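You operate a simulated robot arm through the tools that you are given. There is no shell and no other tool.

Carry out the task below with a simulated robot arm. There is one attempt and no reset: what you move stays moved.

JOB
Even up the two canes in the cradle and clamp them again.
Fine: push both up to the end board; open the orange bar clamp and wind the jaw right back to free them; wind it up to them after.

It is judged by the outcome, as a careful person would: the job done as asked, and still so three seconds after it is handed in. It fails if anything else is knocked over, pushed out of place, dropped, spilled or broken.

ROBOT AND FRAMES
A 5-joint arm with a two-finger parallel gripper, fixed in place. Base frame: the origin is at the foot of the arm, x ahead of it, y to its left, z up; the work surface is at about z = 40. Readings come in cm, degrees, newtons and seconds.
It reaches about 113.4 cm from its shoulder. Its first joint turns from -149.0 to 149.0 degrees. Payload 1.57 kg.
The TCP is the grasp point between the finger pads, 3 cm short of the fingertips. In the tool frame z runs along the fingers and y along their closing line. Largest opening 11 cm; finger width 2.4, thickness 1.2; the body of the gripper, 4.8 by 11.2 cm, starts 7.8 cm behind the TCP.
Orientation is told as [roll, pitch, yaw] about the base's x, y, z axes, in that order, counted from this pose: with the fingers straight down and closing along the base's y, the tool's x points along the base's -x, its y along +y and its z along -z.

CONTROLS
- The arm moves only by the tool drive_tool. Its argument "moves" is a list that holds one entry, the list of rows, each a list of 6 numbers: the shift along the base's x, y, z in m, then the turn, a rotation vector about the base's x, y, z in rad. In form: [[[dx, dy, dz, ax, ay, az], ...]]. A call has 1 to 20 rows; each row is the pose to reach, as a shift and turn from the pose commanded when the call began. "fingers" is the opening, from 0 (shut) to 1 (fully open), set as the call begins (left out, the last holds). Each row takes 0.2 s and may step no farther than 5 cm and 8.6 degrees from the row before; otherwise, or with a gripper value out of range, the whole call is refused. Where a pose cannot be reached the arm comes as near as it can. A force on the tool above 40 N (or 10 N above the force at the start of the call, whichever is more), or a blocked arm, ends the call early, and 0.2 s more pass. Each finger travels about 7.2 cm/s and halts on what it meets, pressing with about 36 N; the grip force reading is that of the motor and also rises with nothing between the fingers. The clock runs only during rows and for 0.2 s after the last one: add rows that repeat a pose to give the fingers time. It gives the time, the measured TCP pose, the force on the tool (base axes), the opening and the grip force at its end, in the units of the frame above (readings bear some noise), with the torque about the TCP (base axes, N m) and any sound that the robot's microphone picked up.
- Cameras (640 x 400 px; columns grow to the right, rows downward): "scene" is fixed at [5.03, 49.94, 116.64]; the picture's right is [0.87, -0.49, 0.00], its down [-0.45, -0.80, -0.40] and it looks along [0.19, 0.35, -0.92] (base axes); focal length 329 px, centre (320, 200). "wrist" rides on the gripper at [7, 1.6, -14.1] in the tool frame; the picture's right is [-0.23, 0.97, 0.00], its down [-0.86, -0.20, -0.48] and it looks along [-0.47, -0.11, 0.88] (tool axes); focal length 222 px, centre (320, 200).
- camera(camera): a new picture of that camera. The clock stands still meanwhile.
- move_column(by): slides the trunk up (or, below 0, down) by that many cm; the arm rides with it, the base frame stays. It gives what a move gives, with no picture.
- locate(camera, pixels): for up to 12 pixels [column, row] of the newest picture of that camera ("zoom" is the newest enlarged one), the place [x, y, z] in the base frame of the surface seen there, good to about 0.2 cm. The clock stands still meanwhile.
- zoom(camera, box): a new picture of the part [left, top, right, bottom] of that camera's present view, enlarged. The clock stands still meanwhile.
- close_job(): hands the job in; it is judged then, once.

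Leave the gripper open and the arm clear of the work at the hand-in unless told otherwise.

The tools are called after ">>>" as a command line: name --argument value ..., lists and objects as JSON in quotes. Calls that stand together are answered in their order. drive_tool: Moves the arm, as the interface text tells. Its arguments: {"type":"object","properties":{"moves":{"type":"array"},"fingers":{"type":"number"}},"required":["moves"]} The other tools are called the same way: move_column (by) slides the trunk up or down; camera (camera) takes a picture; locate (camera, pixels) gives the place of the surface under pixels of a picture; zoom (camera, box) takes an enlarged picture of a part of a camera's view; close_job () hands the job in.

At the start:

```text
t: 0.0
ee_pos: [28.04, 61.24, 83.0]
tool_rot: [0.1, 0.0, 0.0]
ft_force: [-0.5, 0.1, -0.5]
moment: [-0.02, -0.01, 0.0]
width: 11.01
grasp_force: 0.0
trunk travel left (down, up): [-56.3, 40.7]
```

scene: 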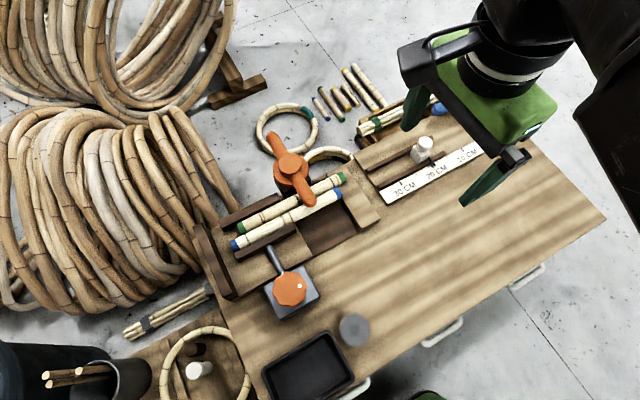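
wrist: 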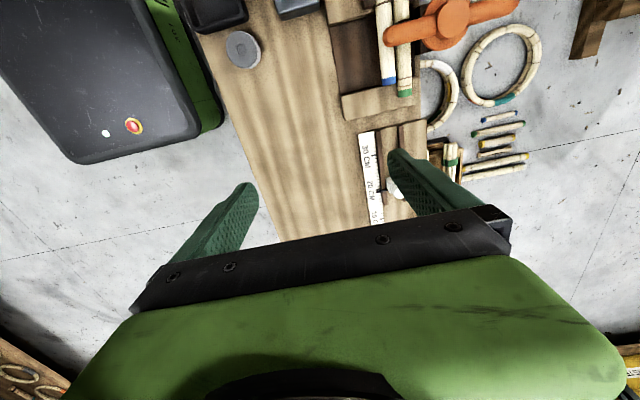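

I see the cradle with two canes, an orange T-handled part at (290,170), and an orange knob on a grey block at (290,288). I'll enlarge the cradle area to see how it is built.

>>> zoom --camera "scene" --box '[190, 110, 400, 320]'

>>> zoom --camera "wrist" --box '[220, 0, 540, 200]'

```text
1.90 times, centred on (295, 215) of scene
```

zoom: 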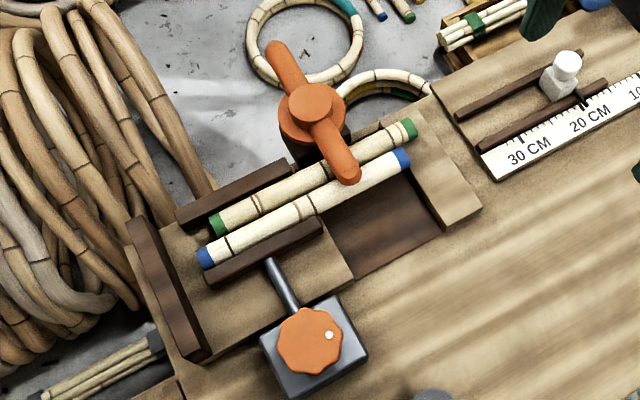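

```text
2.00 times, centred on (380, 100) of wrist
```

zoom: 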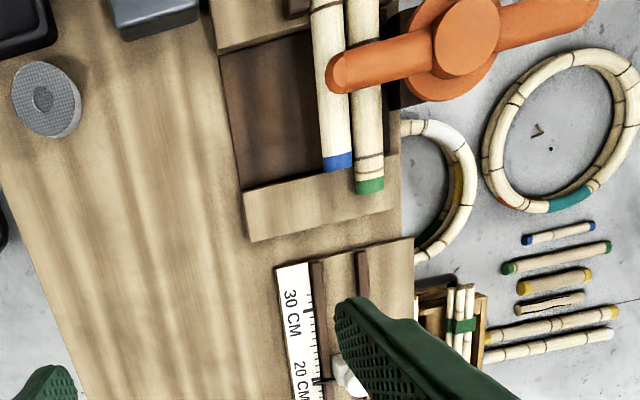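

The bar crosses both canes from a post behind; the knob's rod drives the dark front jaw; the end board is the dark board at zoom (170,290). I'll measure these parts in the base frame.

>>> zoom --camera "scene" --box '[190, 110, 400, 320]'

>>> locate --camera "zoom" --pixels '[[274, 48], [312, 105], [347, 175], [325, 140], [295, 80], [410, 128], [218, 225], [402, 157], [206, 257], [140, 222], [200, 350], [175, 285]]'

>>> locate --camera "zoom" --pixels '[[308, 340], [329, 335], [282, 340], [341, 340], [308, 312], [308, 373], [268, 264], [290, 300], [212, 275], [318, 224], [265, 248], [300, 385]]'

>>> locate --camera "zoom" --pixels '[[180, 215], [285, 170], [235, 190], [230, 295], [340, 270], [380, 230], [440, 180], [290, 150], [350, 245], [430, 130], [300, 195], [300, 175]]'

```text
1.90 times, centred on (295, 215) of scene
```

zoom: 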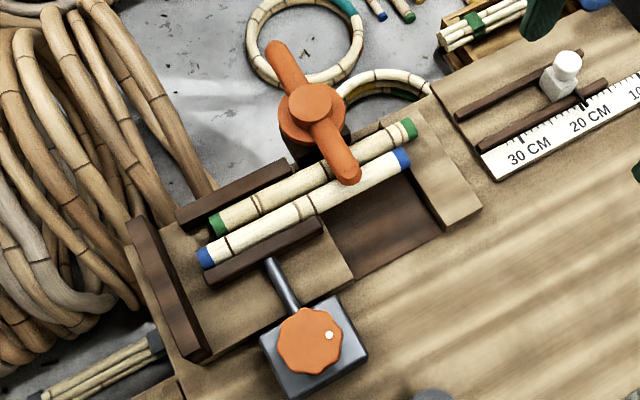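

```text
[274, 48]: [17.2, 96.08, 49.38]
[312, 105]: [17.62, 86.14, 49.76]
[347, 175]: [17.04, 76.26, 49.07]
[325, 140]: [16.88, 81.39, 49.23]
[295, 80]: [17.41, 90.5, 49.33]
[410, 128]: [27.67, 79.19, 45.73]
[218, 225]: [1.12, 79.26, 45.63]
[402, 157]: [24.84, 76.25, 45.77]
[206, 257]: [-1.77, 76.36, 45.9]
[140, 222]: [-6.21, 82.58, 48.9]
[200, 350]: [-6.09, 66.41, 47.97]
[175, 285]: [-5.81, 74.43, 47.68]
```

```text
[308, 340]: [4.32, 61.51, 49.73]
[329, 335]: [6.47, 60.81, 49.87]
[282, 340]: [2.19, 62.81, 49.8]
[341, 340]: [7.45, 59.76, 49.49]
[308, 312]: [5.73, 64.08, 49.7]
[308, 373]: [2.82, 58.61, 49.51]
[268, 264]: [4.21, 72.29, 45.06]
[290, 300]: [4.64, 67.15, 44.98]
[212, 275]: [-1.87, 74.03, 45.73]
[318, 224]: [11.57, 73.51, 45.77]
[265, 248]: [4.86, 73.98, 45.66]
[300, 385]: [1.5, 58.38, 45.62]
```

```text
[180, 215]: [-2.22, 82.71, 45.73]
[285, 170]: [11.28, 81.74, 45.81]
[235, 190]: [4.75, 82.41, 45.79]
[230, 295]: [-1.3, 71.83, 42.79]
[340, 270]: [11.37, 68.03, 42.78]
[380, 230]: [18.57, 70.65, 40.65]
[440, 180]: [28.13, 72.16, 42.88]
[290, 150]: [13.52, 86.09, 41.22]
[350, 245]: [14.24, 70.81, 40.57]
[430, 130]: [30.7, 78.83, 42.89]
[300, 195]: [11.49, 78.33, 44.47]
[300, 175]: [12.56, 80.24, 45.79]
```

The canes lie along x: the green one at y≈79.2 from x≈0.7 to 28, the blue one at y≈76.2 from x≈-2.3 to 25.3. The end board is at x≈-5.5. Next I'll measure what lies in the bar's swing (rings near zoom (385,85)) and the gaps around the hub.

>>> zoom --camera "scene" --box '[240, 110, 360, 220]'

>>> locate --camera "scene" --pixels '[[330, 153], [348, 158], [265, 115], [258, 138], [316, 130], [300, 108], [290, 168], [280, 172], [303, 178], [296, 190], [283, 185], [272, 135]]'

```text
3.64 times, centred on (300, 165) of scene
```

zoom: 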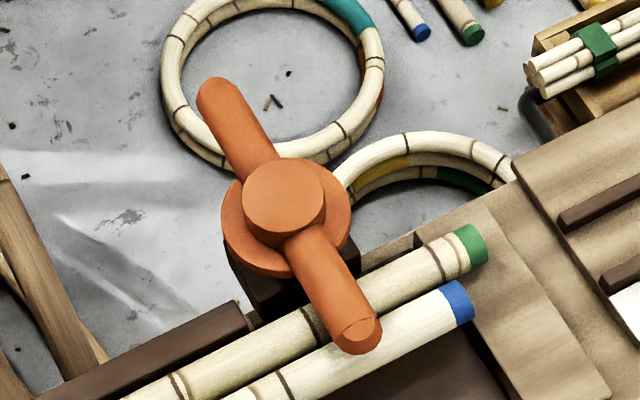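

```text
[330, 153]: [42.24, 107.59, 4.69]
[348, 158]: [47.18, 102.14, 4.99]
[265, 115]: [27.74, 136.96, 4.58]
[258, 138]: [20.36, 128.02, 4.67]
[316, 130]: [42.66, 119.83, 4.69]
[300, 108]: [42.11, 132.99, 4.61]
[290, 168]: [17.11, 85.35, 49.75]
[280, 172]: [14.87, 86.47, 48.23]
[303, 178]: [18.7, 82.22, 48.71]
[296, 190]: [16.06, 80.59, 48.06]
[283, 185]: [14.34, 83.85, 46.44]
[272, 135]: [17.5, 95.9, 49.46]
```

The rings lie on the floor far below the bar's swing, so both swing directions are clear. The bar runs along y at x≈17.1, with its hub at y≈86.3 and its top at z≈49.4. I'll close the fingers and move to a spot above the -x side of its near arm.

>>> drive_tool --moves '[[[-0.0187, 0.021, -0.02875, 0, 0, 0], [-0.0375, 0.042, -0.0575, 0, 0, 0], [-0.05625, 0.063, -0.08625, 0, 0, 0], [-0.075, 0.084, -0.115, 0, 0, 0], [-0.09375, 0.105, -0.14375, 0, 0, 0], [-0.1125, 0.126, -0.1725, 0, 0, 0], [-0.13125, 0.147, -0.20125, 0, 0, 0], [-0.154, 0.168, -0.23, 0, 0, 0], [-0.154, 0.168, -0.23, 0, 0, 0]]]' --fingers 0

>>> camera --camera "scene"

>>> camera --camera "wrist"

```text
t: 2.0
ee_pos: [12.35, 78.24, 82.98]
tool_rot: [0.1, 0.0, 0.0]
ft_force: [-1.0, 0.4, -0.8]
moment: [-0.01, -0.02, -0.03]
width: 0.0
grasp_force: 21.1
out of reach, approached as far as the arm can: row 1, 2, 3, 4, 5, 6, 7, 8, 9
trunk travel left (down, up): [-56.3, 40.7]
```

```text
taken
```

scene: 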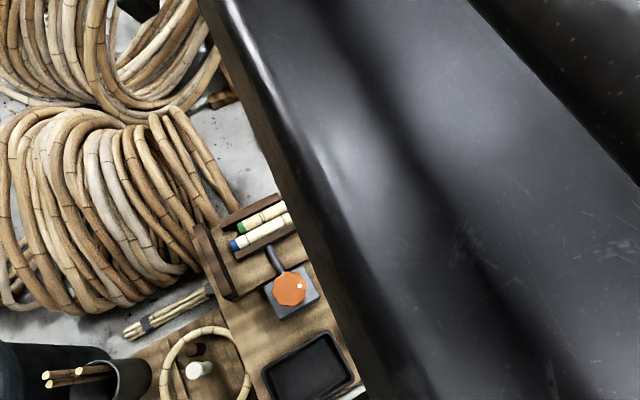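

```text
taken
```

wrist: 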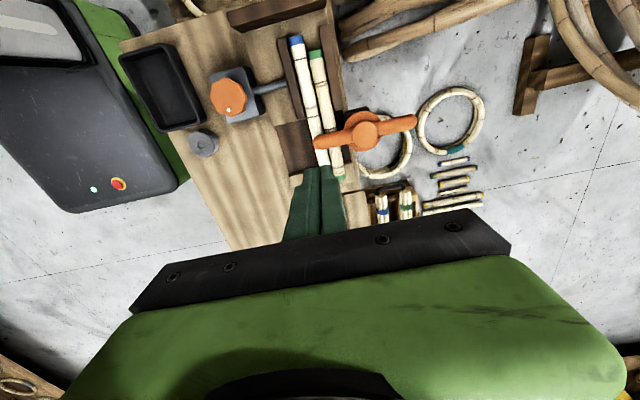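

The arm moved sideways to (12.4, 78.2) but stayed at z=83 — height apparently has to come from the trunk. I'll lower the trunk by 20 cm, which leaves the tips at about z 60, well clear.

>>> move_column --by -20

>>> camera --camera "wrist"

>>> camera --camera "scene"

```text
t: 4.2
ee_pos: [12.34, 78.19, 63.1]
tool_rot: [0.1, 0.0, 0.0]
ft_force: [-0.8, 0.3, -0.7]
moment: [-0.03, -0.03, -0.01]
width: 0.0
grasp_force: 21.5
trunk travel left (down, up): [-36.3, 60.7]
```

```text
taken
```

wrist: 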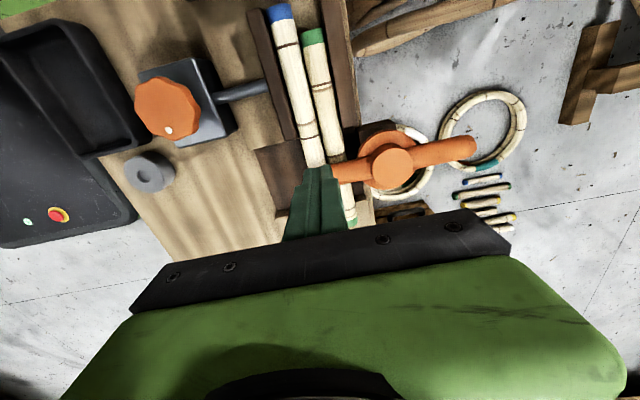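

```text
taken
```

scene: 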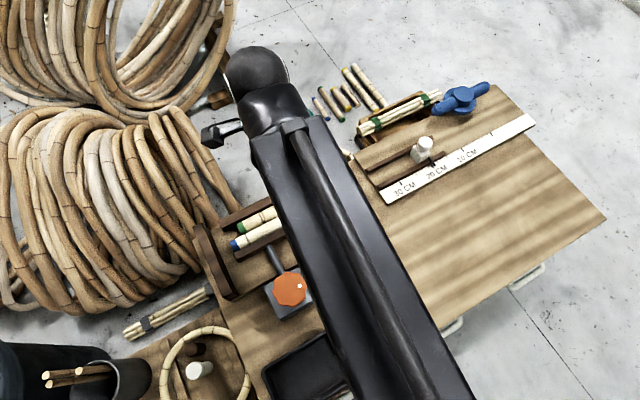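

The trunk brought the TCP to z=63.1. I'll check what the arm itself can do in height with a small 2 cm downward move.

>>> drive_tool --moves '[[[0, 0, -0.02, 0, 0, 0], [0, 0, -0.02, 0, 0, 0]]]'

```text
t: 4.8
ee_pos: [12.5, 78.19, 63.07]
tool_rot: [0.0, 0.0, -0.1]
ft_force: [0.2, 0.7, -0.4]
moment: [-0.01, 0.0, 0.0]
width: 0.0
grasp_force: 21.2
out of reach, approached as far as the arm can: row 1, 2
trunk travel left (down, up): [-36.3, 60.7]
```

Downward is refused. I'll test a small upward move to learn whether the arm has any height freedom of its own.

>>> drive_tool --moves '[[[0, 0, 0.02, 0, 0, 0], [0, 0, 0.02, 0, 0, 0]]]'

```text
t: 5.4
ee_pos: [12.39, 78.26, 63.11]
tool_rot: [0.0, 0.0, 0.0]
ft_force: [-0.8, 0.7, -0.5]
moment: [-0.01, -0.01, 0.01]
width: 0.0
grasp_force: 21.2
out of reach, approached as far as the arm can: row 1, 2
trunk travel left (down, up): [-36.3, 60.7]
```

Height comes only from the trunk. The closed fingers are at x 11.2–13.6, beside the bar's edge at about 15.6. I'll lower by 13.2 so the tips stop at about z 46.9, just above the cane tops at 45.8 and level with the bar.

>>> move_column --by -13.2

>>> camera --camera "wrist"

>>> camera --camera "scene"

```text
t: 7.0
ee_pos: [12.43, 78.18, 49.77]
tool_rot: [-0.1, 0.0, -0.1]
ft_force: [-0.4, 0.4, 0.4]
moment: [-0.01, -0.01, 0.0]
width: 0.03
grasp_force: 21.7
trunk travel left (down, up): [-23.1, 73.9]
```

```text
taken
```

wrist: 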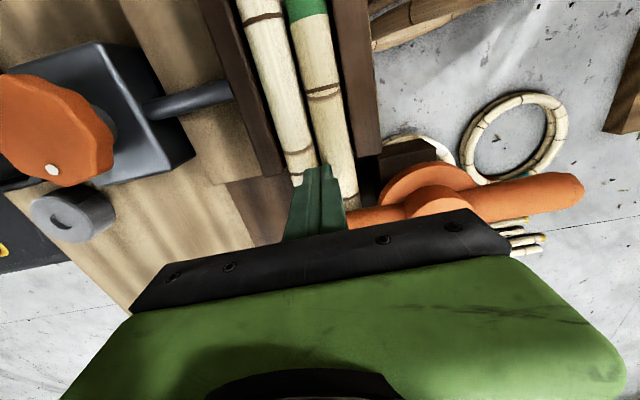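

```text
taken
```

scene: 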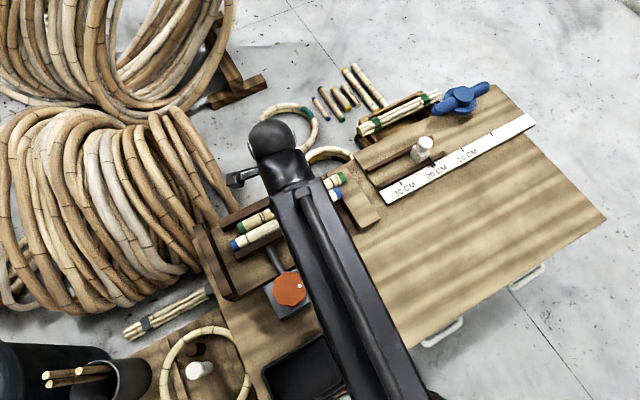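

The fingers are beside the near arm with no contact (force ~0). I'll push gently toward +x to see whether the bar swings that way.

>>> drive_tool --moves '[[[0.008, 0, 0, 0, 0, 0], [0.016, 0, 0, 0, 0, 0], [0.021, 0, 0, 0, 0, 0], [0.026, 0, 0, 0, 0, 0], [0.031, -0.001, 0, 0, 0, 0], [0.036, -0.002, 0, 0, 0, 0], [0.042, -0.002, 0, 0, 0, 0], [0.05, -0.003, 0, 0, 0, 0]]]'

>>> camera --camera "wrist"

```text
t: 8.8
ee_pos: [17.46, 77.89, 49.87]
tool_rot: [0.0, 0.0, -0.1]
ft_force: [-0.6, -0.3, 0.2]
moment: [0.0, 0.01, 0.04]
width: 0.0
grasp_force: 21.5
trunk travel left (down, up): [-23.1, 73.9]
```

```text
taken
```

wrist: 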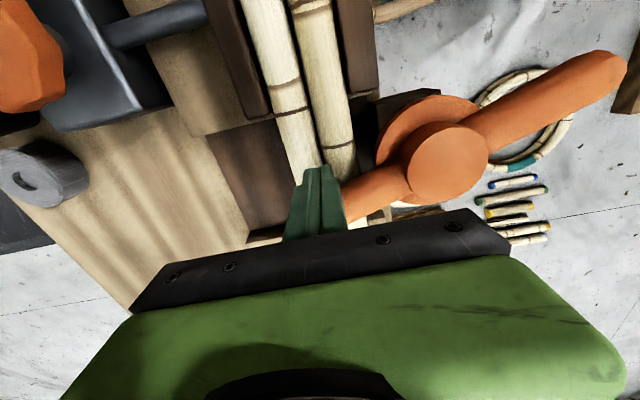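

The bar swings freely (forces ~0). I'll keep following its arc until it lies along x, clear of the canes.

>>> drive_tool --moves '[[[0.007, 0.0, 0, 0, 0, 0], [0.0145, 0.001, 0, 0, 0, 0], [0.0215, 0.003, 0, 0, 0, 0], [0.0285, 0.0053, 0, 0, 0, 0], [0.035, 0.008, 0, 0, 0, 0], [0.0415, 0.0115, 0, 0, 0, 0], [0.0475, 0.0158, 0, 0, 0, 0], [0.0535, 0.0206, 0, 0, 0, 0], [0.059, 0.026, 0, 0, 0, 0], [0.064, 0.0312, 0, 0, 0, 0], [0.0685, 0.0375, 0, 0, 0, 0], [0.072, 0.0435, 0, 0, 0, 0], [0.075, 0.0505, 0, 0, 0, 0], [0.078, 0.057, 0, 0, 0, 0]]]'

>>> camera --camera "wrist"

>>> camera --camera "scene"

```text
t: 11.8
ee_pos: [25.2, 83.71, 49.79]
tool_rot: [0.0, 0.0, 0.0]
ft_force: [-0.1, 0.6, 0.0]
moment: [0.02, -0.01, 0.01]
width: 0.01
grasp_force: 21.3
trunk travel left (down, up): [-23.1, 73.9]
```

```text
taken
```

wrist: 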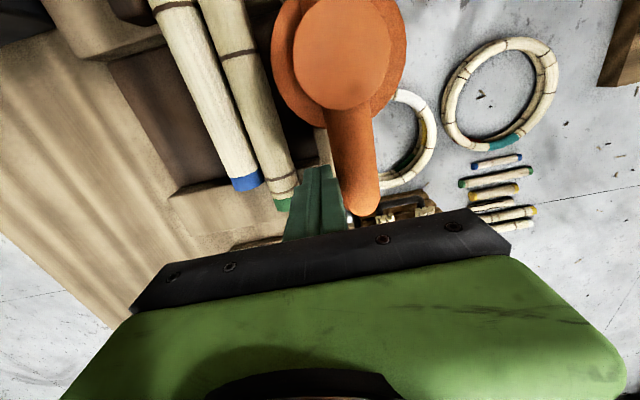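

```text
taken
```

scene: 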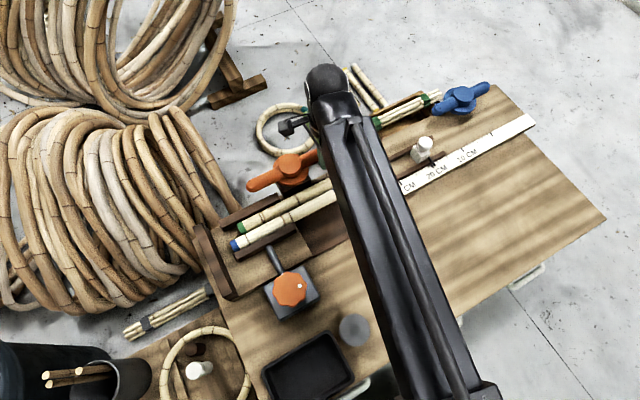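

The bar now lies along x, off the canes. I'll back the fingers off a little, then raise the trunk by 10.

>>> drive_tool --moves '[[[0, -0.008, 0, 0, 0, 0], [0, -0.008, 0, 0, 0, 0]]]'

>>> move_column --by 10

```text
t: 12.4
ee_pos: [25.11, 82.9, 49.88]
tool_rot: [0.1, 0.0, 0.0]
ft_force: [0.4, -0.6, -0.3]
moment: [0.01, 0.02, 0.02]
width: 0.0
grasp_force: 21.5
trunk travel left (down, up): [-23.1, 73.9]
```

```text
t: 13.7
ee_pos: [25.31, 82.79, 59.8]
tool_rot: [0.0, 0.1, 0.0]
ft_force: [-0.5, 0.0, 1.0]
moment: [0.04, 0.01, 0.03]
width: 0.0
grasp_force: 21.3
trunk travel left (down, up): [-33.1, 63.9]
```

The fingers are clear at z≈59.8. Now I'll travel to above the knob, near (4.7, 61.3), opening the fingers on the way.

>>> drive_tool --moves '[[[-0.0256, -0.0269, 0, 0, 0, 0], [-0.0512, -0.0537, 0, 0, 0, 0], [-0.0769, -0.0806, 0, 0, 0, 0], [-0.1025, -0.1075, 0, 0, 0, 0], [-0.1281, -0.1344, 0, 0, 0, 0], [-0.1537, -0.1612, 0, 0, 0, 0], [-0.1794, -0.1881, 0, 0, 0, 0], [-0.205, -0.215, 0, 0, 0, 0], [-0.205, -0.215, 0, 0, 0, 0]]]' --fingers 1

>>> camera --camera "wrist"

>>> camera --camera "scene"

```text
t: 15.7
ee_pos: [4.57, 61.43, 59.8]
tool_rot: [0.0, 0.0, 0.0]
ft_force: [-0.6, -0.2, 0.0]
moment: [0.01, -0.03, 0.01]
width: 10.99
grasp_force: 0.1
trunk travel left (down, up): [-33.1, 63.9]
```

```text
taken
```

wrist: 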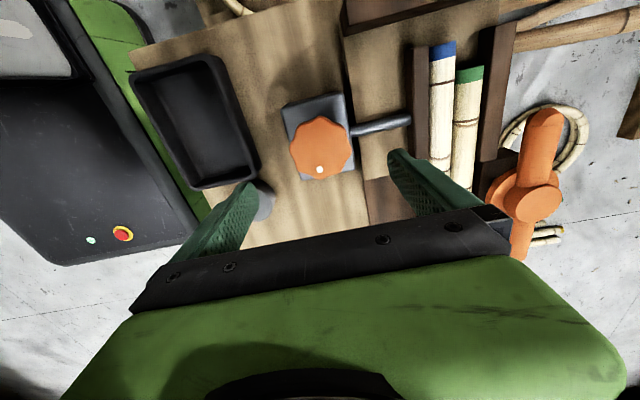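

```text
taken
```

scene: 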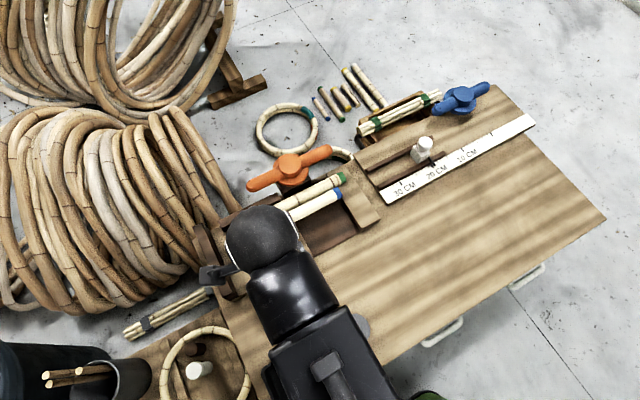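

The knob is at wrist (321,148) with its white dot at (320,169); a grey cylinder is near the left finger at (265,200). I'll measure them more exactly.

>>> locate --camera "wrist" --pixels '[[321, 148], [320, 169], [293, 147], [350, 147], [322, 119], [321, 177], [300, 110], [266, 195], [268, 205], [258, 178], [380, 125], [220, 170]]'

>>> zoom --camera "wrist" --box '[240, 60, 480, 210]'

```text
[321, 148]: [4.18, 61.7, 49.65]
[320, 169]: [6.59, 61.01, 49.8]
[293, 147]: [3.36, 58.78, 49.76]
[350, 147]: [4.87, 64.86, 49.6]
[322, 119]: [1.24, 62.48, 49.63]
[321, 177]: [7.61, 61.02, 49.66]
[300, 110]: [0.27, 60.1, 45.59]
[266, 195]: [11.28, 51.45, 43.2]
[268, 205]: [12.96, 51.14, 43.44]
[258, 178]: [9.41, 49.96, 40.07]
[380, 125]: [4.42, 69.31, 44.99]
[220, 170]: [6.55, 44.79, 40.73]
```

```text
2.67 times, centred on (360, 135) of wrist
```

zoom: 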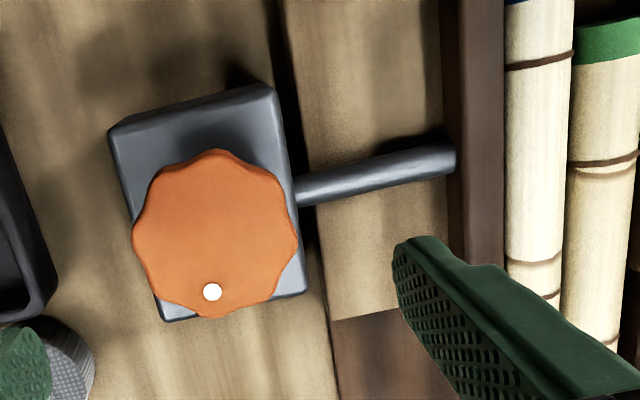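

The knob's centre is about (4.3, 61.75), its diameter about 6.2 and its top at z 49.65; the block top is 45.6. I'll centre over it and lower so the tips sit near z 46.3.

>>> drive_tool --moves '[[[-0.0025, 0.0035, 0, 0, 0, 0], [-0.0025, 0.0035, 0, 0, 0, 0]]]'

>>> move_column --by -10.5

>>> drive_tool --moves '[[[0, 0, 0, 0, 0, 0], [0, 0, 0, 0, 0, 0], [0, 0, 0, 0, 0, 0], [0, 0, 0, 0, 0, 0]]]' --fingers 0.45

>>> camera --camera "wrist"

```text
t: 16.3
ee_pos: [4.54, 61.77, 59.84]
tool_rot: [0.0, -0.1, 0.0]
ft_force: [-0.5, 0.6, -0.1]
moment: [0.0, 0.02, -0.02]
width: 10.98
grasp_force: 0.1
trunk travel left (down, up): [-33.1, 63.9]
```

```text
t: 17.7
ee_pos: [4.43, 61.78, 49.27]
tool_rot: [0.0, 0.0, 0.0]
ft_force: [0.1, 0.6, 0.5]
moment: [-0.02, -0.01, 0.02]
width: 11.0
grasp_force: 0.1
trunk travel left (down, up): [-22.6, 74.4]
```

```text
t: 18.7
ee_pos: [4.44, 61.69, 49.38]
tool_rot: [0.0, 0.0, 0.0]
ft_force: [-6.3, -22.8, -5.9]
moment: [0.27, 0.0, -0.07]
width: 6.89
grasp_force: 10.5
trunk travel left (down, up): [-22.6, 74.4]
```

```text
taken
```

wrist: 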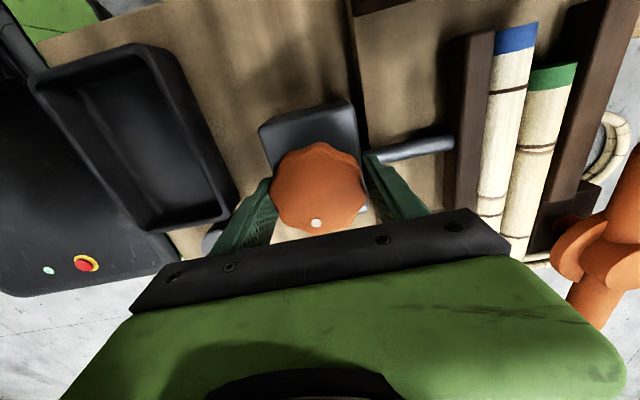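

The -y finger touched first (force -23 N in y), so the knob centre lies slightly toward -y. I'll shift 0.3 cm that way and then close.

>>> drive_tool --moves '[[[0, -0.003, 0, 0, 0, 0], [0, -0.003, 0, 0, 0, 0], [0, -0.003, 0, 0, 0, 0]]]' --fingers 0.62

>>> drive_tool --moves '[[[0, 0, 0, 0, 0, 0], [0, 0, 0, 0, 0, 0], [0, 0, 0, 0, 0, 0]]]' --fingers 0.45

```text
t: 19.5
ee_pos: [4.44, 61.55, 49.28]
tool_rot: [0.0, 0.0, 0.0]
ft_force: [0.0, 0.9, 0.8]
moment: [0.0, -0.02, 0.0]
width: 6.8
grasp_force: 0.1
trunk travel left (down, up): [-22.6, 74.4]
```

```text
t: 20.3
ee_pos: [4.43, 61.43, 49.37]
tool_rot: [0.0, 0.0, 0.0]
ft_force: [1.4, 3.4, 1.8]
moment: [-0.09, -0.07, 0.01]
width: 6.51
grasp_force: 45.0
trunk travel left (down, up): [-22.6, 74.4]
```

The knob is gripped evenly (6.5 cm across). I'll try a counter-clockwise turn of about 64° to see which way the jaw goes.

>>> drive_tool --moves '[[[0, 0, 0, 0, 0, 0.14], [0, 0, 0, 0, 0, 0.28], [0, 0, 0, 0, 0, 0.42], [0, 0, 0, 0, 0, 0.56], [0, 0, 0, 0, 0, 0.7], [0, 0, 0, 0, 0, 0.84], [0, 0, 0, 0, 0, 0.98], [0, 0, 0, 0, 0, 1.12]]]'

>>> camera --camera "wrist"

>>> camera --camera "scene"

```text
t: 22.1
ee_pos: [4.43, 61.46, 49.31]
tool_rot: [-0.1, 0.0, 64.3]
ft_force: [8.0, -1.9, -2.4]
moment: [-0.03, -0.35, 0.03]
width: 6.51
grasp_force: 45.4
trunk travel left (down, up): [-22.6, 74.4]
```

```text
taken
```

wrist: 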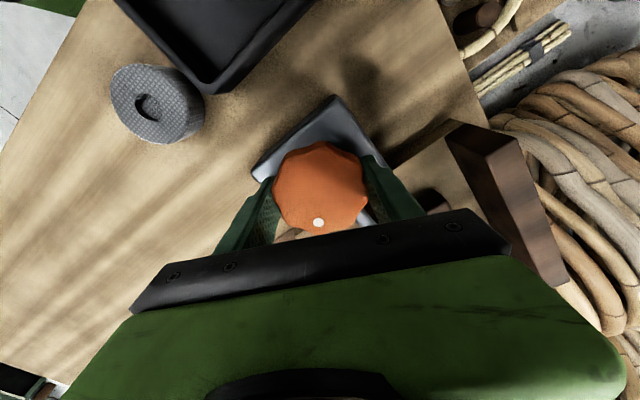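

```text
taken
```

scene: 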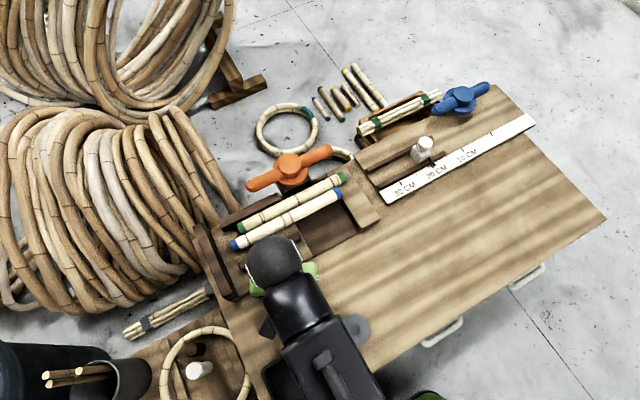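

The knob turned with the gripper. I'll zoom on the jaw to see whether it moved.

>>> zoom --camera "scene" --box '[200, 160, 360, 290]'

>>> locate --camera "scene" --pixels '[[246, 250], [243, 254], [300, 230], [297, 233], [270, 232]]'

```text
3.08 times, centred on (280, 225) of scene
```

zoom: 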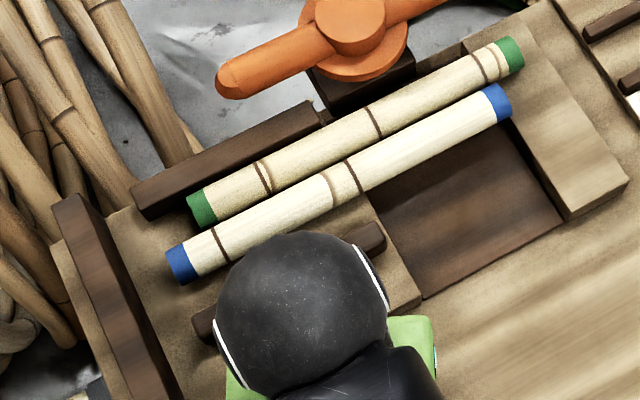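

```text
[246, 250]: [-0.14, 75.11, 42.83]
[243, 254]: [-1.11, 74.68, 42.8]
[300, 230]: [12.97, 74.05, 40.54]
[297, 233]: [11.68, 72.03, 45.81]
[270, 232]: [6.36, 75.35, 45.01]
```

Counter-clockwise draws the jaw back (its front end is now at y≈72, with a gap opening at the blue cane). I'll continue another ~64°, watching for the end stop.

>>> drive_tool --moves '[[[0, 0, 0, 0, 0, 0.14], [0, 0, 0, 0, 0, 0.28], [0, 0, 0, 0, 0, 0.42], [0, 0, 0, 0, 0, 0.56], [0, 0, 0, 0, 0, 0.7], [0, 0, 0, 0, 0, 0.84], [0, 0, 0, 0, 0, 0.98], [0, 0, 0, 0, 0, 1.12]]]'

>>> zoom --camera "scene" --box '[200, 160, 360, 290]'

>>> camera --camera "wrist"

```text
t: 23.9
ee_pos: [4.53, 61.54, 49.28]
tool_rot: [0.1, 0.1, 128.5]
ft_force: [16.2, 5.9, 2.5]
moment: [-0.63, 0.9, -0.56]
width: 6.72
grasp_force: 44.7
trunk travel left (down, up): [-22.6, 74.4]
```

```text
3.08 times, centred on (280, 225) of scene
```

zoom: 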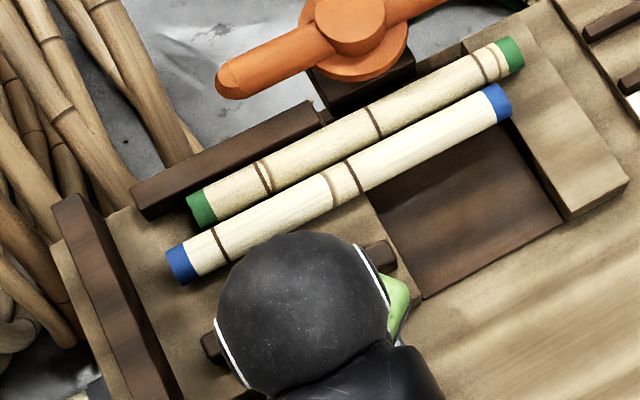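

```text
taken
```

wrist: 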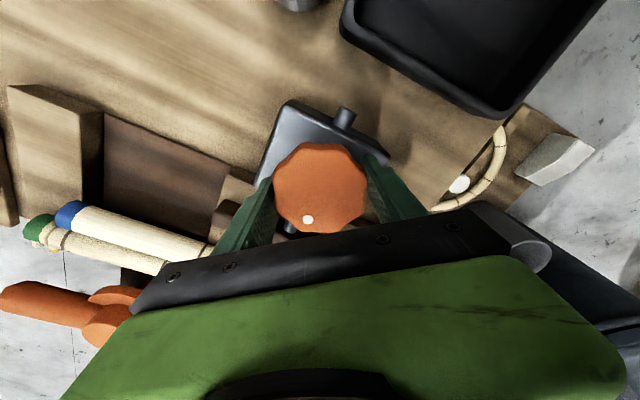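

The torque rose to -0.56 N m and the knob lagged slightly in the fingers (dot at wrist (307,219) instead of (318,222)), so this is likely the end stop. I'll measure the jaw position.

>>> locate --camera "zoom" --pixels '[[380, 252], [388, 262], [374, 243], [210, 345], [204, 335], [350, 210], [180, 262], [198, 205], [500, 100], [513, 52], [115, 310], [290, 230]]'

```text
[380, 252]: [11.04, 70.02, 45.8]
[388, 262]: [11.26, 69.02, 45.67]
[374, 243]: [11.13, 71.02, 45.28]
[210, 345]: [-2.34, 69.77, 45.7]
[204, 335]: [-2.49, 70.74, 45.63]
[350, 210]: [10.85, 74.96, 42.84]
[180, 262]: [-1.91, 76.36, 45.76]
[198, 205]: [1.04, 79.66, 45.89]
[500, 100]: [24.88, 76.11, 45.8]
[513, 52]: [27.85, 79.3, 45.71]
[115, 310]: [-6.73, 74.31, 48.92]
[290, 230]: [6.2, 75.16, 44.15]
```

The jaw's inner face is now at y≈70.9, about 3.7 cm back from the canes. I'll try another 12° to confirm that it's at its stop.

>>> drive_tool --moves '[[[0, 0, 0, 0, 0, 0.1], [0, 0, 0, 0, 0, 0.2], [0, 0, 0, 0, 0, 0.2]]]'

>>> camera --camera "wrist"

>>> zoom --camera "scene" --box '[200, 160, 360, 290]'

>>> locate --camera "zoom" --pixels '[[380, 252], [388, 262], [374, 243], [210, 345], [204, 335]]'

```text
t: 24.7
ee_pos: [4.52, 61.65, 49.23]
tool_rot: [-0.1, 0.0, 139.9]
ft_force: [20.5, 14.2, 1.8]
moment: [-0.03, 0.31, -0.5]
width: 6.74
grasp_force: 45.1
trunk travel left (down, up): [-22.6, 74.4]
```

```text
taken
```

wrist: 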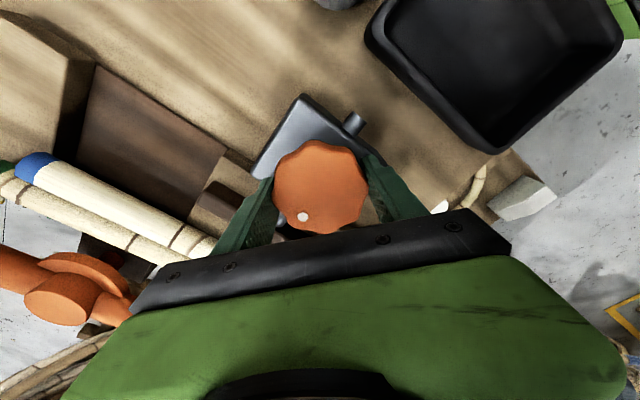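

```text
3.08 times, centred on (280, 225) of scene
```

zoom: 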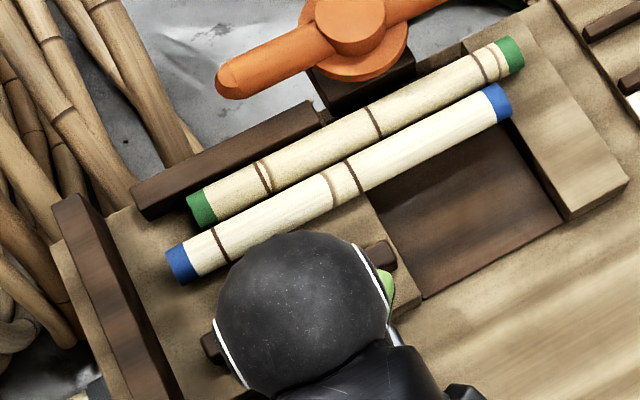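

```text
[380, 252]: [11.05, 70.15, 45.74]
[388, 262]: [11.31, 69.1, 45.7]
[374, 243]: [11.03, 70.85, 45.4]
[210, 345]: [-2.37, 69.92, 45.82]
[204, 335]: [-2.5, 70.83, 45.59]
```

The jaw stayed at y≈70.9 while the fingers slipped on the knob, so it is right back. I'll open the fingers and rise.

>>> drive_tool --moves '[[[0, 0, 0, 0, 0, 0], [0, 0, 0, 0, 0, 0], [0, 0, 0, 0, 0, 0]]]' --fingers 0.85

>>> move_column --by 10

```text
t: 25.5
ee_pos: [4.35, 61.35, 49.36]
tool_rot: [0.0, 0.0, 139.8]
ft_force: [-0.3, 0.4, 0.4]
moment: [0.02, -0.04, 0.0]
width: 9.35
grasp_force: 0.2
trunk travel left (down, up): [-22.6, 74.4]
```

```text
t: 26.8
ee_pos: [4.36, 61.52, 59.32]
tool_rot: [0.0, 0.0, 139.8]
ft_force: [0.0, -1.1, 0.1]
moment: [0.01, -0.02, -0.02]
width: 9.36
grasp_force: 0.0
trunk travel left (down, up): [-32.6, 64.4]
```

The gripper is clear. I'll carry it to (31.8, 77.7) beyond the canes' +x ends, turning it to yaw 180 so the camera faces the cane ends, and set the finger gap to about 1.8 cm so that one finger lines up with each cane.

>>> drive_tool --moves '[[[0.0342, 0.0202, 0, 0, 0, 0.0875], [0.0685, 0.0405, 0, 0, 0, 0.175], [0.1027, 0.0607, 0, 0, 0, 0.2625], [0.137, 0.081, 0, 0, 0, 0.35], [0.1712, 0.1012, 0, 0, 0, 0.4375], [0.2055, 0.1215, 0, 0, 0, 0.525], [0.2397, 0.1417, 0, 0, 0, 0.6125], [0.274, 0.162, 0, 0, 0, 0.7016], [0.274, 0.162, 0, 0, 0, 0.7016]]]' --fingers 0.164

>>> camera --camera "wrist"

>>> camera --camera "scene"

```text
t: 28.8
ee_pos: [32.07, 77.76, 59.21]
tool_rot: [-0.1, 0.0, -179.9]
ft_force: [1.0, -0.9, -0.1]
moment: [-0.04, 0.0, -0.01]
width: 1.8
grasp_force: 0.0
trunk travel left (down, up): [-32.6, 64.4]
```

```text
taken
```

wrist: 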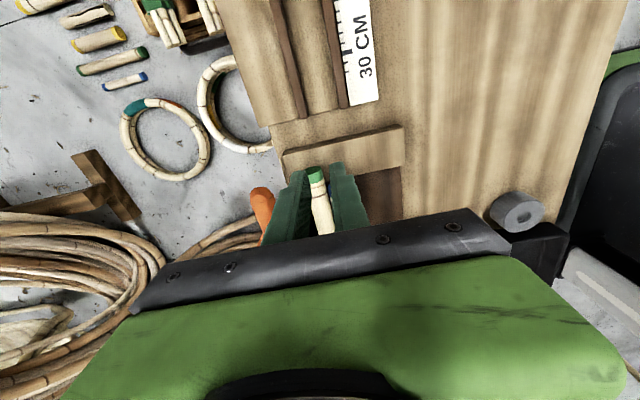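

```text
taken
```

scene: 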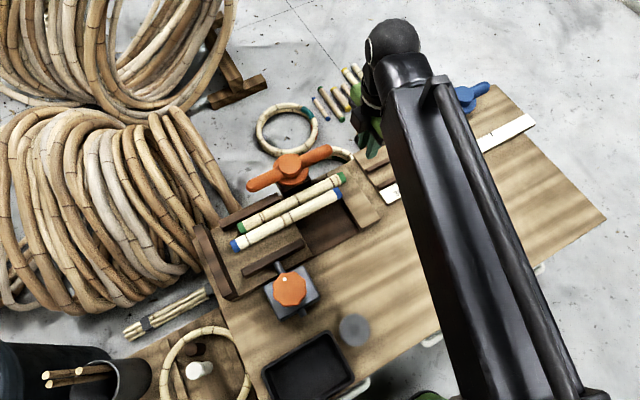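

The canes, jaw and bar are now fully visible. I'll take precise measurements of the cane ends, and also check what lies under the gripper.

>>> zoom --camera "scene" --box '[190, 130, 400, 310]'

>>> locate --camera "scene" --pixels '[[343, 180], [340, 194], [241, 227], [236, 243], [340, 176], [344, 184], [357, 195], [375, 220], [360, 172], [300, 190], [290, 212], [207, 262]]'

>>> locate --camera "wrist" --pixels '[[316, 175], [310, 166], [323, 170], [333, 187], [290, 160], [400, 135], [300, 110], [345, 100], [322, 215], [345, 150]]'

```text
2.22 times, centred on (295, 220) of scene
```

zoom: 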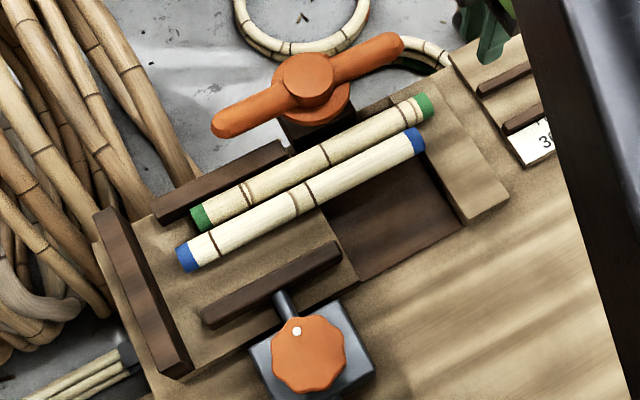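

```text
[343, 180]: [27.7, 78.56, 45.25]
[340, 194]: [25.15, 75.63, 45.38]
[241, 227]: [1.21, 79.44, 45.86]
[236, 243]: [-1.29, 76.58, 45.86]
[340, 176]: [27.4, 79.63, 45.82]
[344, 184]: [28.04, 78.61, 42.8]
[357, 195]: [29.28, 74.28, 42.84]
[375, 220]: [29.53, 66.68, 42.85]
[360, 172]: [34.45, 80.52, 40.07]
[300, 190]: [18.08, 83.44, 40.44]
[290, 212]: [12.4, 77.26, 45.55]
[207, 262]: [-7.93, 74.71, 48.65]
```

```text
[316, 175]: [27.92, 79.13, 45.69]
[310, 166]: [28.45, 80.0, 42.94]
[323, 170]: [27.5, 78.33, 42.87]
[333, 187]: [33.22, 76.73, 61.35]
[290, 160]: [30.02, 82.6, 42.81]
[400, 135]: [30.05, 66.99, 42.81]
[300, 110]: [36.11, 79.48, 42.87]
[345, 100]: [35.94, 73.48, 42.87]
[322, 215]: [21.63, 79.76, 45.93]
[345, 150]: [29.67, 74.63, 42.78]
```

Green's end is at x≈28.1, y≈79.3; blue's at x≈25.3, y≈76.3; the support block top is z 42.8. The fingers line up with the canes at y≈76.3 and 79.3. I'll lower by 12.8 so the tips are at z≈43.4, just above the block.

>>> move_column --by -12.8

>>> camera --camera "wrist"

```text
t: 30.4
ee_pos: [32.13, 77.8, 46.5]
tool_rot: [0.0, -0.1, -180.0]
ft_force: [0.5, 0.3, -0.7]
moment: [0.01, 0.01, -0.03]
width: 1.8
grasp_force: 0.0
trunk travel left (down, up): [-19.8, 77.2]
```

```text
taken
```

wrist: 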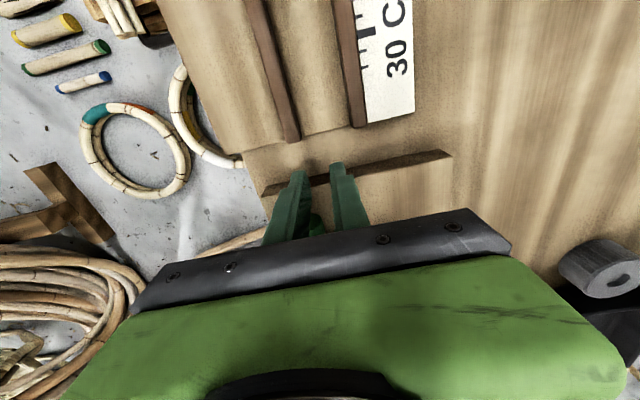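

The tips have cleared down onto the +x side of the cane ends with no contact. I'll push slowly toward -x; green should be met first, after about 2.7 cm.

>>> drive_tool --moves '[[[-0.006, 0, 0, 0, 0, 0], [-0.012, 0, 0, 0, 0, 0], [-0.018, 0, 0, 0, 0, 0], [-0.023, 0, 0, 0, 0, 0], [-0.027, 0, 0, 0, 0, 0], [-0.031, 0, 0, 0, 0, 0], [-0.035, 0, 0, 0, 0, 0], [-0.039, 0, 0, 0, 0, 0], [-0.043, 0, 0, 0, 0, 0], [-0.047, 0, 0, 0, 0, 0]]]'

>>> zoom --camera "scene" --box '[190, 130, 400, 310]'

```text
t: 32.6
ee_pos: [27.31, 77.69, 46.47]
tool_rot: [-0.1, 0.1, 180.0]
ft_force: [0.4, -0.8, 1.1]
moment: [0.04, 0.0, -0.02]
width: 1.8
grasp_force: 0.1
trunk travel left (down, up): [-19.8, 77.2]
```

```text
2.22 times, centred on (295, 220) of scene
```

zoom: 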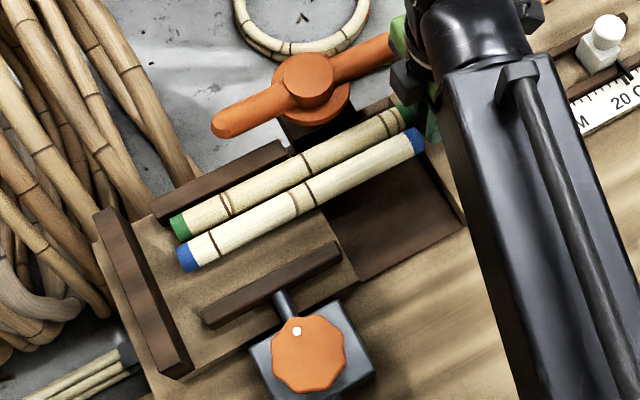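

Green slid smoothly and is nearly level with blue. I'll continue pushing both, slowly, then take very small steps near the end board.

>>> drive_tool --moves '[[[-0.004, 0, 0, 0, 0, 0], [-0.008, 0, 0, 0, 0, 0], [-0.012, 0, 0, 0, 0, 0], [-0.016, 0, 0, 0, 0, 0], [-0.02, 0, 0, 0, 0, 0], [-0.024, 0, 0, 0, 0, 0], [-0.028, 0, 0, 0, 0, 0]]]'

>>> zoom --camera "scene" --box '[190, 130, 400, 310]'

```text
t: 34.2
ee_pos: [24.52, 77.77, 46.61]
tool_rot: [0.0, 0.0, 179.9]
ft_force: [1.1, -0.3, 0.5]
moment: [0.0, 0.01, -0.02]
width: 1.81
grasp_force: 0.0
trunk travel left (down, up): [-19.8, 77.2]
```

```text
2.22 times, centred on (295, 220) of scene
```

zoom: 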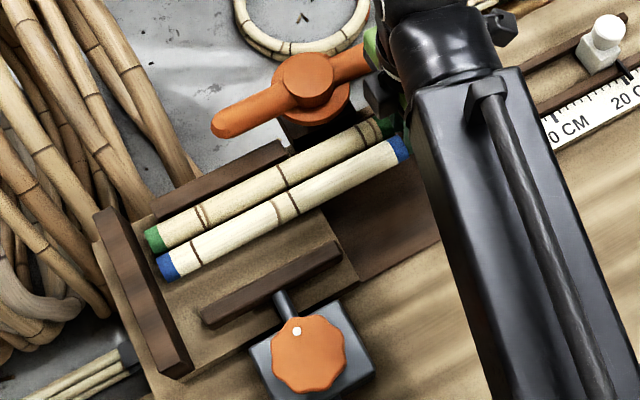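

Both are moving. I'll measure their left ends and the board's inner face.

>>> locate --camera "zoom" --pixels '[[152, 238], [146, 237], [165, 265], [160, 264], [150, 300], [145, 285], [137, 255], [121, 215], [165, 330], [130, 240], [400, 148]]'

```text
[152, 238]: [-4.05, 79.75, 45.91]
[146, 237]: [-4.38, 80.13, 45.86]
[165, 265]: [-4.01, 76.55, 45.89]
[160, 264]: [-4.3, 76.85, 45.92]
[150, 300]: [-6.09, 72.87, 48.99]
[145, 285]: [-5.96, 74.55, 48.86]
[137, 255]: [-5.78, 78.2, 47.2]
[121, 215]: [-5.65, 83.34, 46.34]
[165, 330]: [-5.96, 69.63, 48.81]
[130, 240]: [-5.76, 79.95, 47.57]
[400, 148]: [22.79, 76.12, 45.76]
```

Both left ends are at about x=-4.4 and the board face at about -5.75, so about 1.3 cm remains. I'll advance in small steps until they meet the board.

>>> drive_tool --moves '[[[-0.003, 0, 0, 0, 0, 0], [-0.006, 0, 0, 0, 0, 0], [-0.009, 0, 0, 0, 0, 0], [-0.0105, 0, 0, 0, 0, 0], [-0.0115, 0, 0, 0, 0, 0], [-0.0125, 0, 0, 0, 0, 0]]]'

>>> zoom --camera "scene" --box '[190, 180, 310, 300]'

```text
t: 35.6
ee_pos: [23.52, 77.67, 46.6]
tool_rot: [0.0, 0.1, 180.0]
ft_force: [9.1, 1.1, 2.1]
moment: [0.06, -0.14, -0.01]
width: 1.78
grasp_force: 0.1
trunk travel left (down, up): [-19.8, 77.2]
```

```text
3.33 times, centred on (250, 240) of scene
```

zoom: 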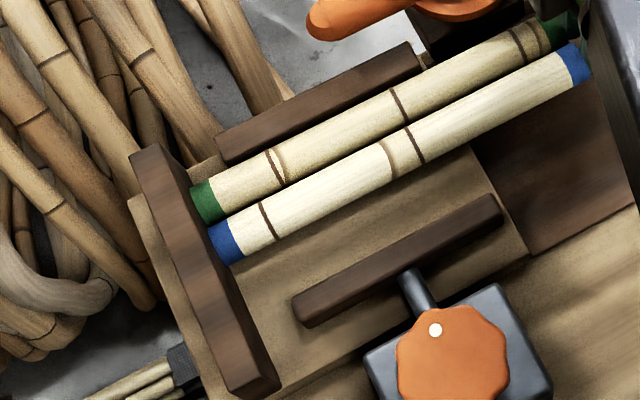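

Force reads +9 N, so at least one cane has met the board; in the picture both ends appear against it. I'll press slightly further so both seat.

>>> drive_tool --moves '[[[-0.001, 0, 0, 0, 0, 0], [-0.002, 0, 0, 0, 0, 0], [-0.003, 0, 0, 0, 0, 0]]]'

>>> zoom --camera "scene" --box '[200, 210, 260, 270]'

>>> zoom --camera "scene" --box '[270, 150, 350, 230]'

```text
t: 36.4
ee_pos: [23.32, 77.71, 46.46]
tool_rot: [0.0, 0.3, 179.9]
ft_force: [37.0, 2.7, 5.5]
moment: [0.16, -0.49, 0.01]
width: 1.78
grasp_force: 0.0
trunk travel left (down, up): [-19.8, 77.2]
```

```text
6.67 times, centred on (230, 240) of scene
```

zoom: 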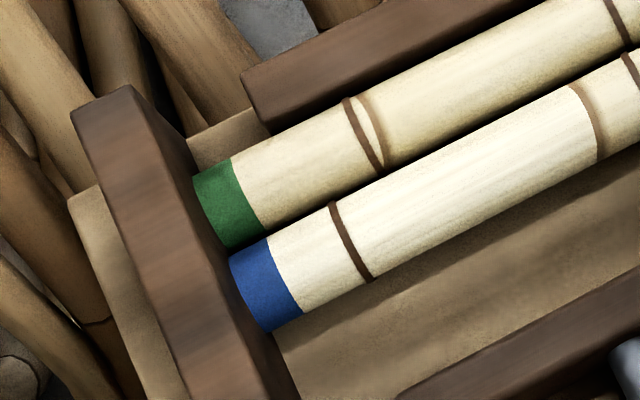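

```text
5.00 times, centred on (310, 190) of scene
```

zoom: 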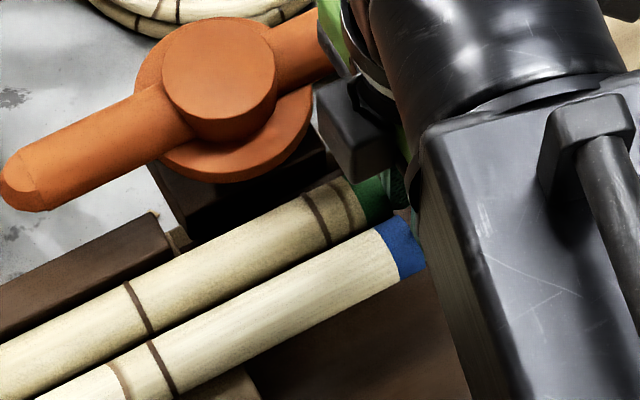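

37 N with almost no turning moment (0.01 N m about z) means both canes bear equally against the board. I'll back off toward +x and rise.

>>> drive_tool --moves '[[[0.006, 0, 0, 0, 0, 0], [0.02, 0, 0, 0, 0, 0], [0.04, 0, 0, 0, 0, 0], [0.06, 0, 0, 0, 0, 0], [0.06, 0, 0, 0, 0, 0]]]'

>>> move_column --by 13

>>> zoom --camera "scene" --box '[190, 130, 400, 310]'

```text
t: 37.6
ee_pos: [28.96, 77.88, 46.57]
tool_rot: [0.0, 0.0, -180.1]
ft_force: [-0.2, 0.3, 0.2]
moment: [0.02, -0.03, 0.0]
width: 1.79
grasp_force: 0.1
trunk travel left (down, up): [-19.8, 77.2]
```

```text
t: 39.1
ee_pos: [28.94, 77.78, 59.4]
tool_rot: [0.0, 0.0, -180.0]
ft_force: [-0.1, -0.3, -1.1]
moment: [0.03, 0.0, 0.01]
width: 1.79
grasp_force: 0.0
trunk travel left (down, up): [-32.8, 64.2]
```

```text
2.22 times, centred on (295, 220) of scene
```

zoom: 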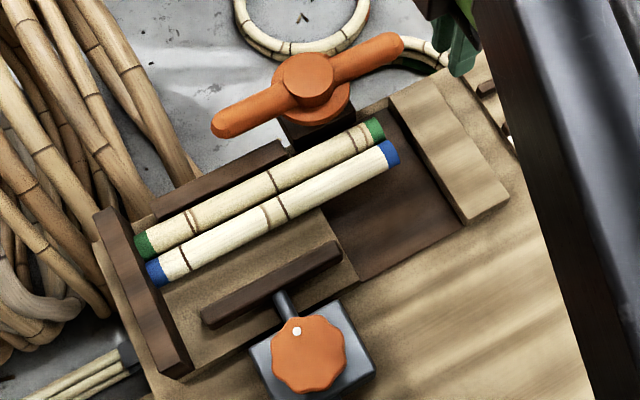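

Both canes are at the board and even at both ends. Next I'll measure the knob dot's angle so that I can grip on the same facets.

>>> locate --camera "zoom" --pixels '[[296, 331], [308, 352], [275, 355], [345, 352], [308, 318], [308, 388], [142, 245], [152, 272], [376, 128], [390, 152], [336, 246], [210, 318]]'

```text
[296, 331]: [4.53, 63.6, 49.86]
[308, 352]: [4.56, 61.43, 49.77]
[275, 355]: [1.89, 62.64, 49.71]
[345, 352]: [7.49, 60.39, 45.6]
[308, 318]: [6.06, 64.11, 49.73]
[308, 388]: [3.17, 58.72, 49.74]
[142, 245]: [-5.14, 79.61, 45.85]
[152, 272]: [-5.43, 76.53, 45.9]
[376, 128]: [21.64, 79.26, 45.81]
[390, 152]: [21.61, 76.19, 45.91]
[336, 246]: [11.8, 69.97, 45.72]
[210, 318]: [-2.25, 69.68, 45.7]
```

The dot is at about 86°, compared with -13° at the start: the knob turned about 100° for 3.7 cm of jaw travel. I'll return above the knob at yaw ≈100 with the fingers open.

>>> drive_tool --moves '[[[-0.0245, -0.01635, 0, 0, 0, -0.1396], [-0.049, -0.0327, 0, 0, 0, -0.2792], [-0.0735, -0.04905, 0, 0, 0, -0.4188], [-0.098, -0.0654, 0, 0, 0, -0.5584], [-0.1225, -0.08175, 0, 0, 0, -0.698], [-0.147, -0.0981, 0, 0, 0, -0.8376], [-0.1715, -0.11445, 0, 0, 0, -0.9772], [-0.196, -0.1308, 0, 0, 0, -1.1168], [-0.2205, -0.14715, 0, 0, 0, -1.2564], [-0.245, -0.1635, 0, 0, 0, -1.396], [-0.245, -0.1635, 0, 0, 0, -1.396]]]' --fingers 0.85

>>> camera --camera "wrist"

```text
t: 41.5
ee_pos: [4.6, 61.46, 59.6]
tool_rot: [0.1, 0.0, 100.0]
ft_force: [0.7, 0.4, -0.1]
moment: [-0.01, 0.0, -0.02]
width: 9.33
grasp_force: 0.0
trunk travel left (down, up): [-32.8, 64.2]
```

```text
taken
```

wrist: 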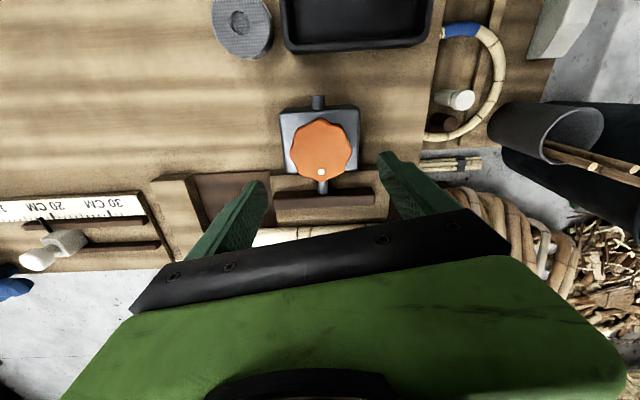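

The knob sits in the gripper frame just as in the first grip (dot at (320,172)). I'll nudge x by -0.1, lower, and close.

>>> drive_tool --moves '[[[-0.001, 0, 0, 0, 0, 0], [-0.001, 0, 0, 0, 0, 0]]]'

>>> move_column --by -10.2

>>> drive_tool --moves '[[[0, 0, 0, 0, 0, 0], [0, 0, 0, 0, 0, 0], [0, 0, 0, 0, 0, 0]]]' --fingers 0.5

```text
t: 42.1
ee_pos: [4.37, 61.36, 59.48]
tool_rot: [0.0, 0.0, 100.0]
ft_force: [0.7, 0.7, -0.3]
moment: [-0.02, 0.02, 0.03]
width: 9.34
grasp_force: 0.0
trunk travel left (down, up): [-32.8, 64.2]
```

```text
t: 43.5
ee_pos: [4.5, 61.39, 49.31]
tool_rot: [-0.1, -0.1, 99.9]
ft_force: [-0.7, -0.5, 0.0]
moment: [0.04, 0.0, 0.01]
width: 9.34
grasp_force: 0.0
trunk travel left (down, up): [-22.6, 74.4]
```

```text
t: 44.3
ee_pos: [4.47, 61.44, 49.4]
tool_rot: [0.1, 0.0, 100.0]
ft_force: [3.2, 0.8, 1.6]
moment: [-0.18, -0.09, 0.02]
width: 6.68
grasp_force: 44.9
trunk travel left (down, up): [-22.6, 74.4]
```

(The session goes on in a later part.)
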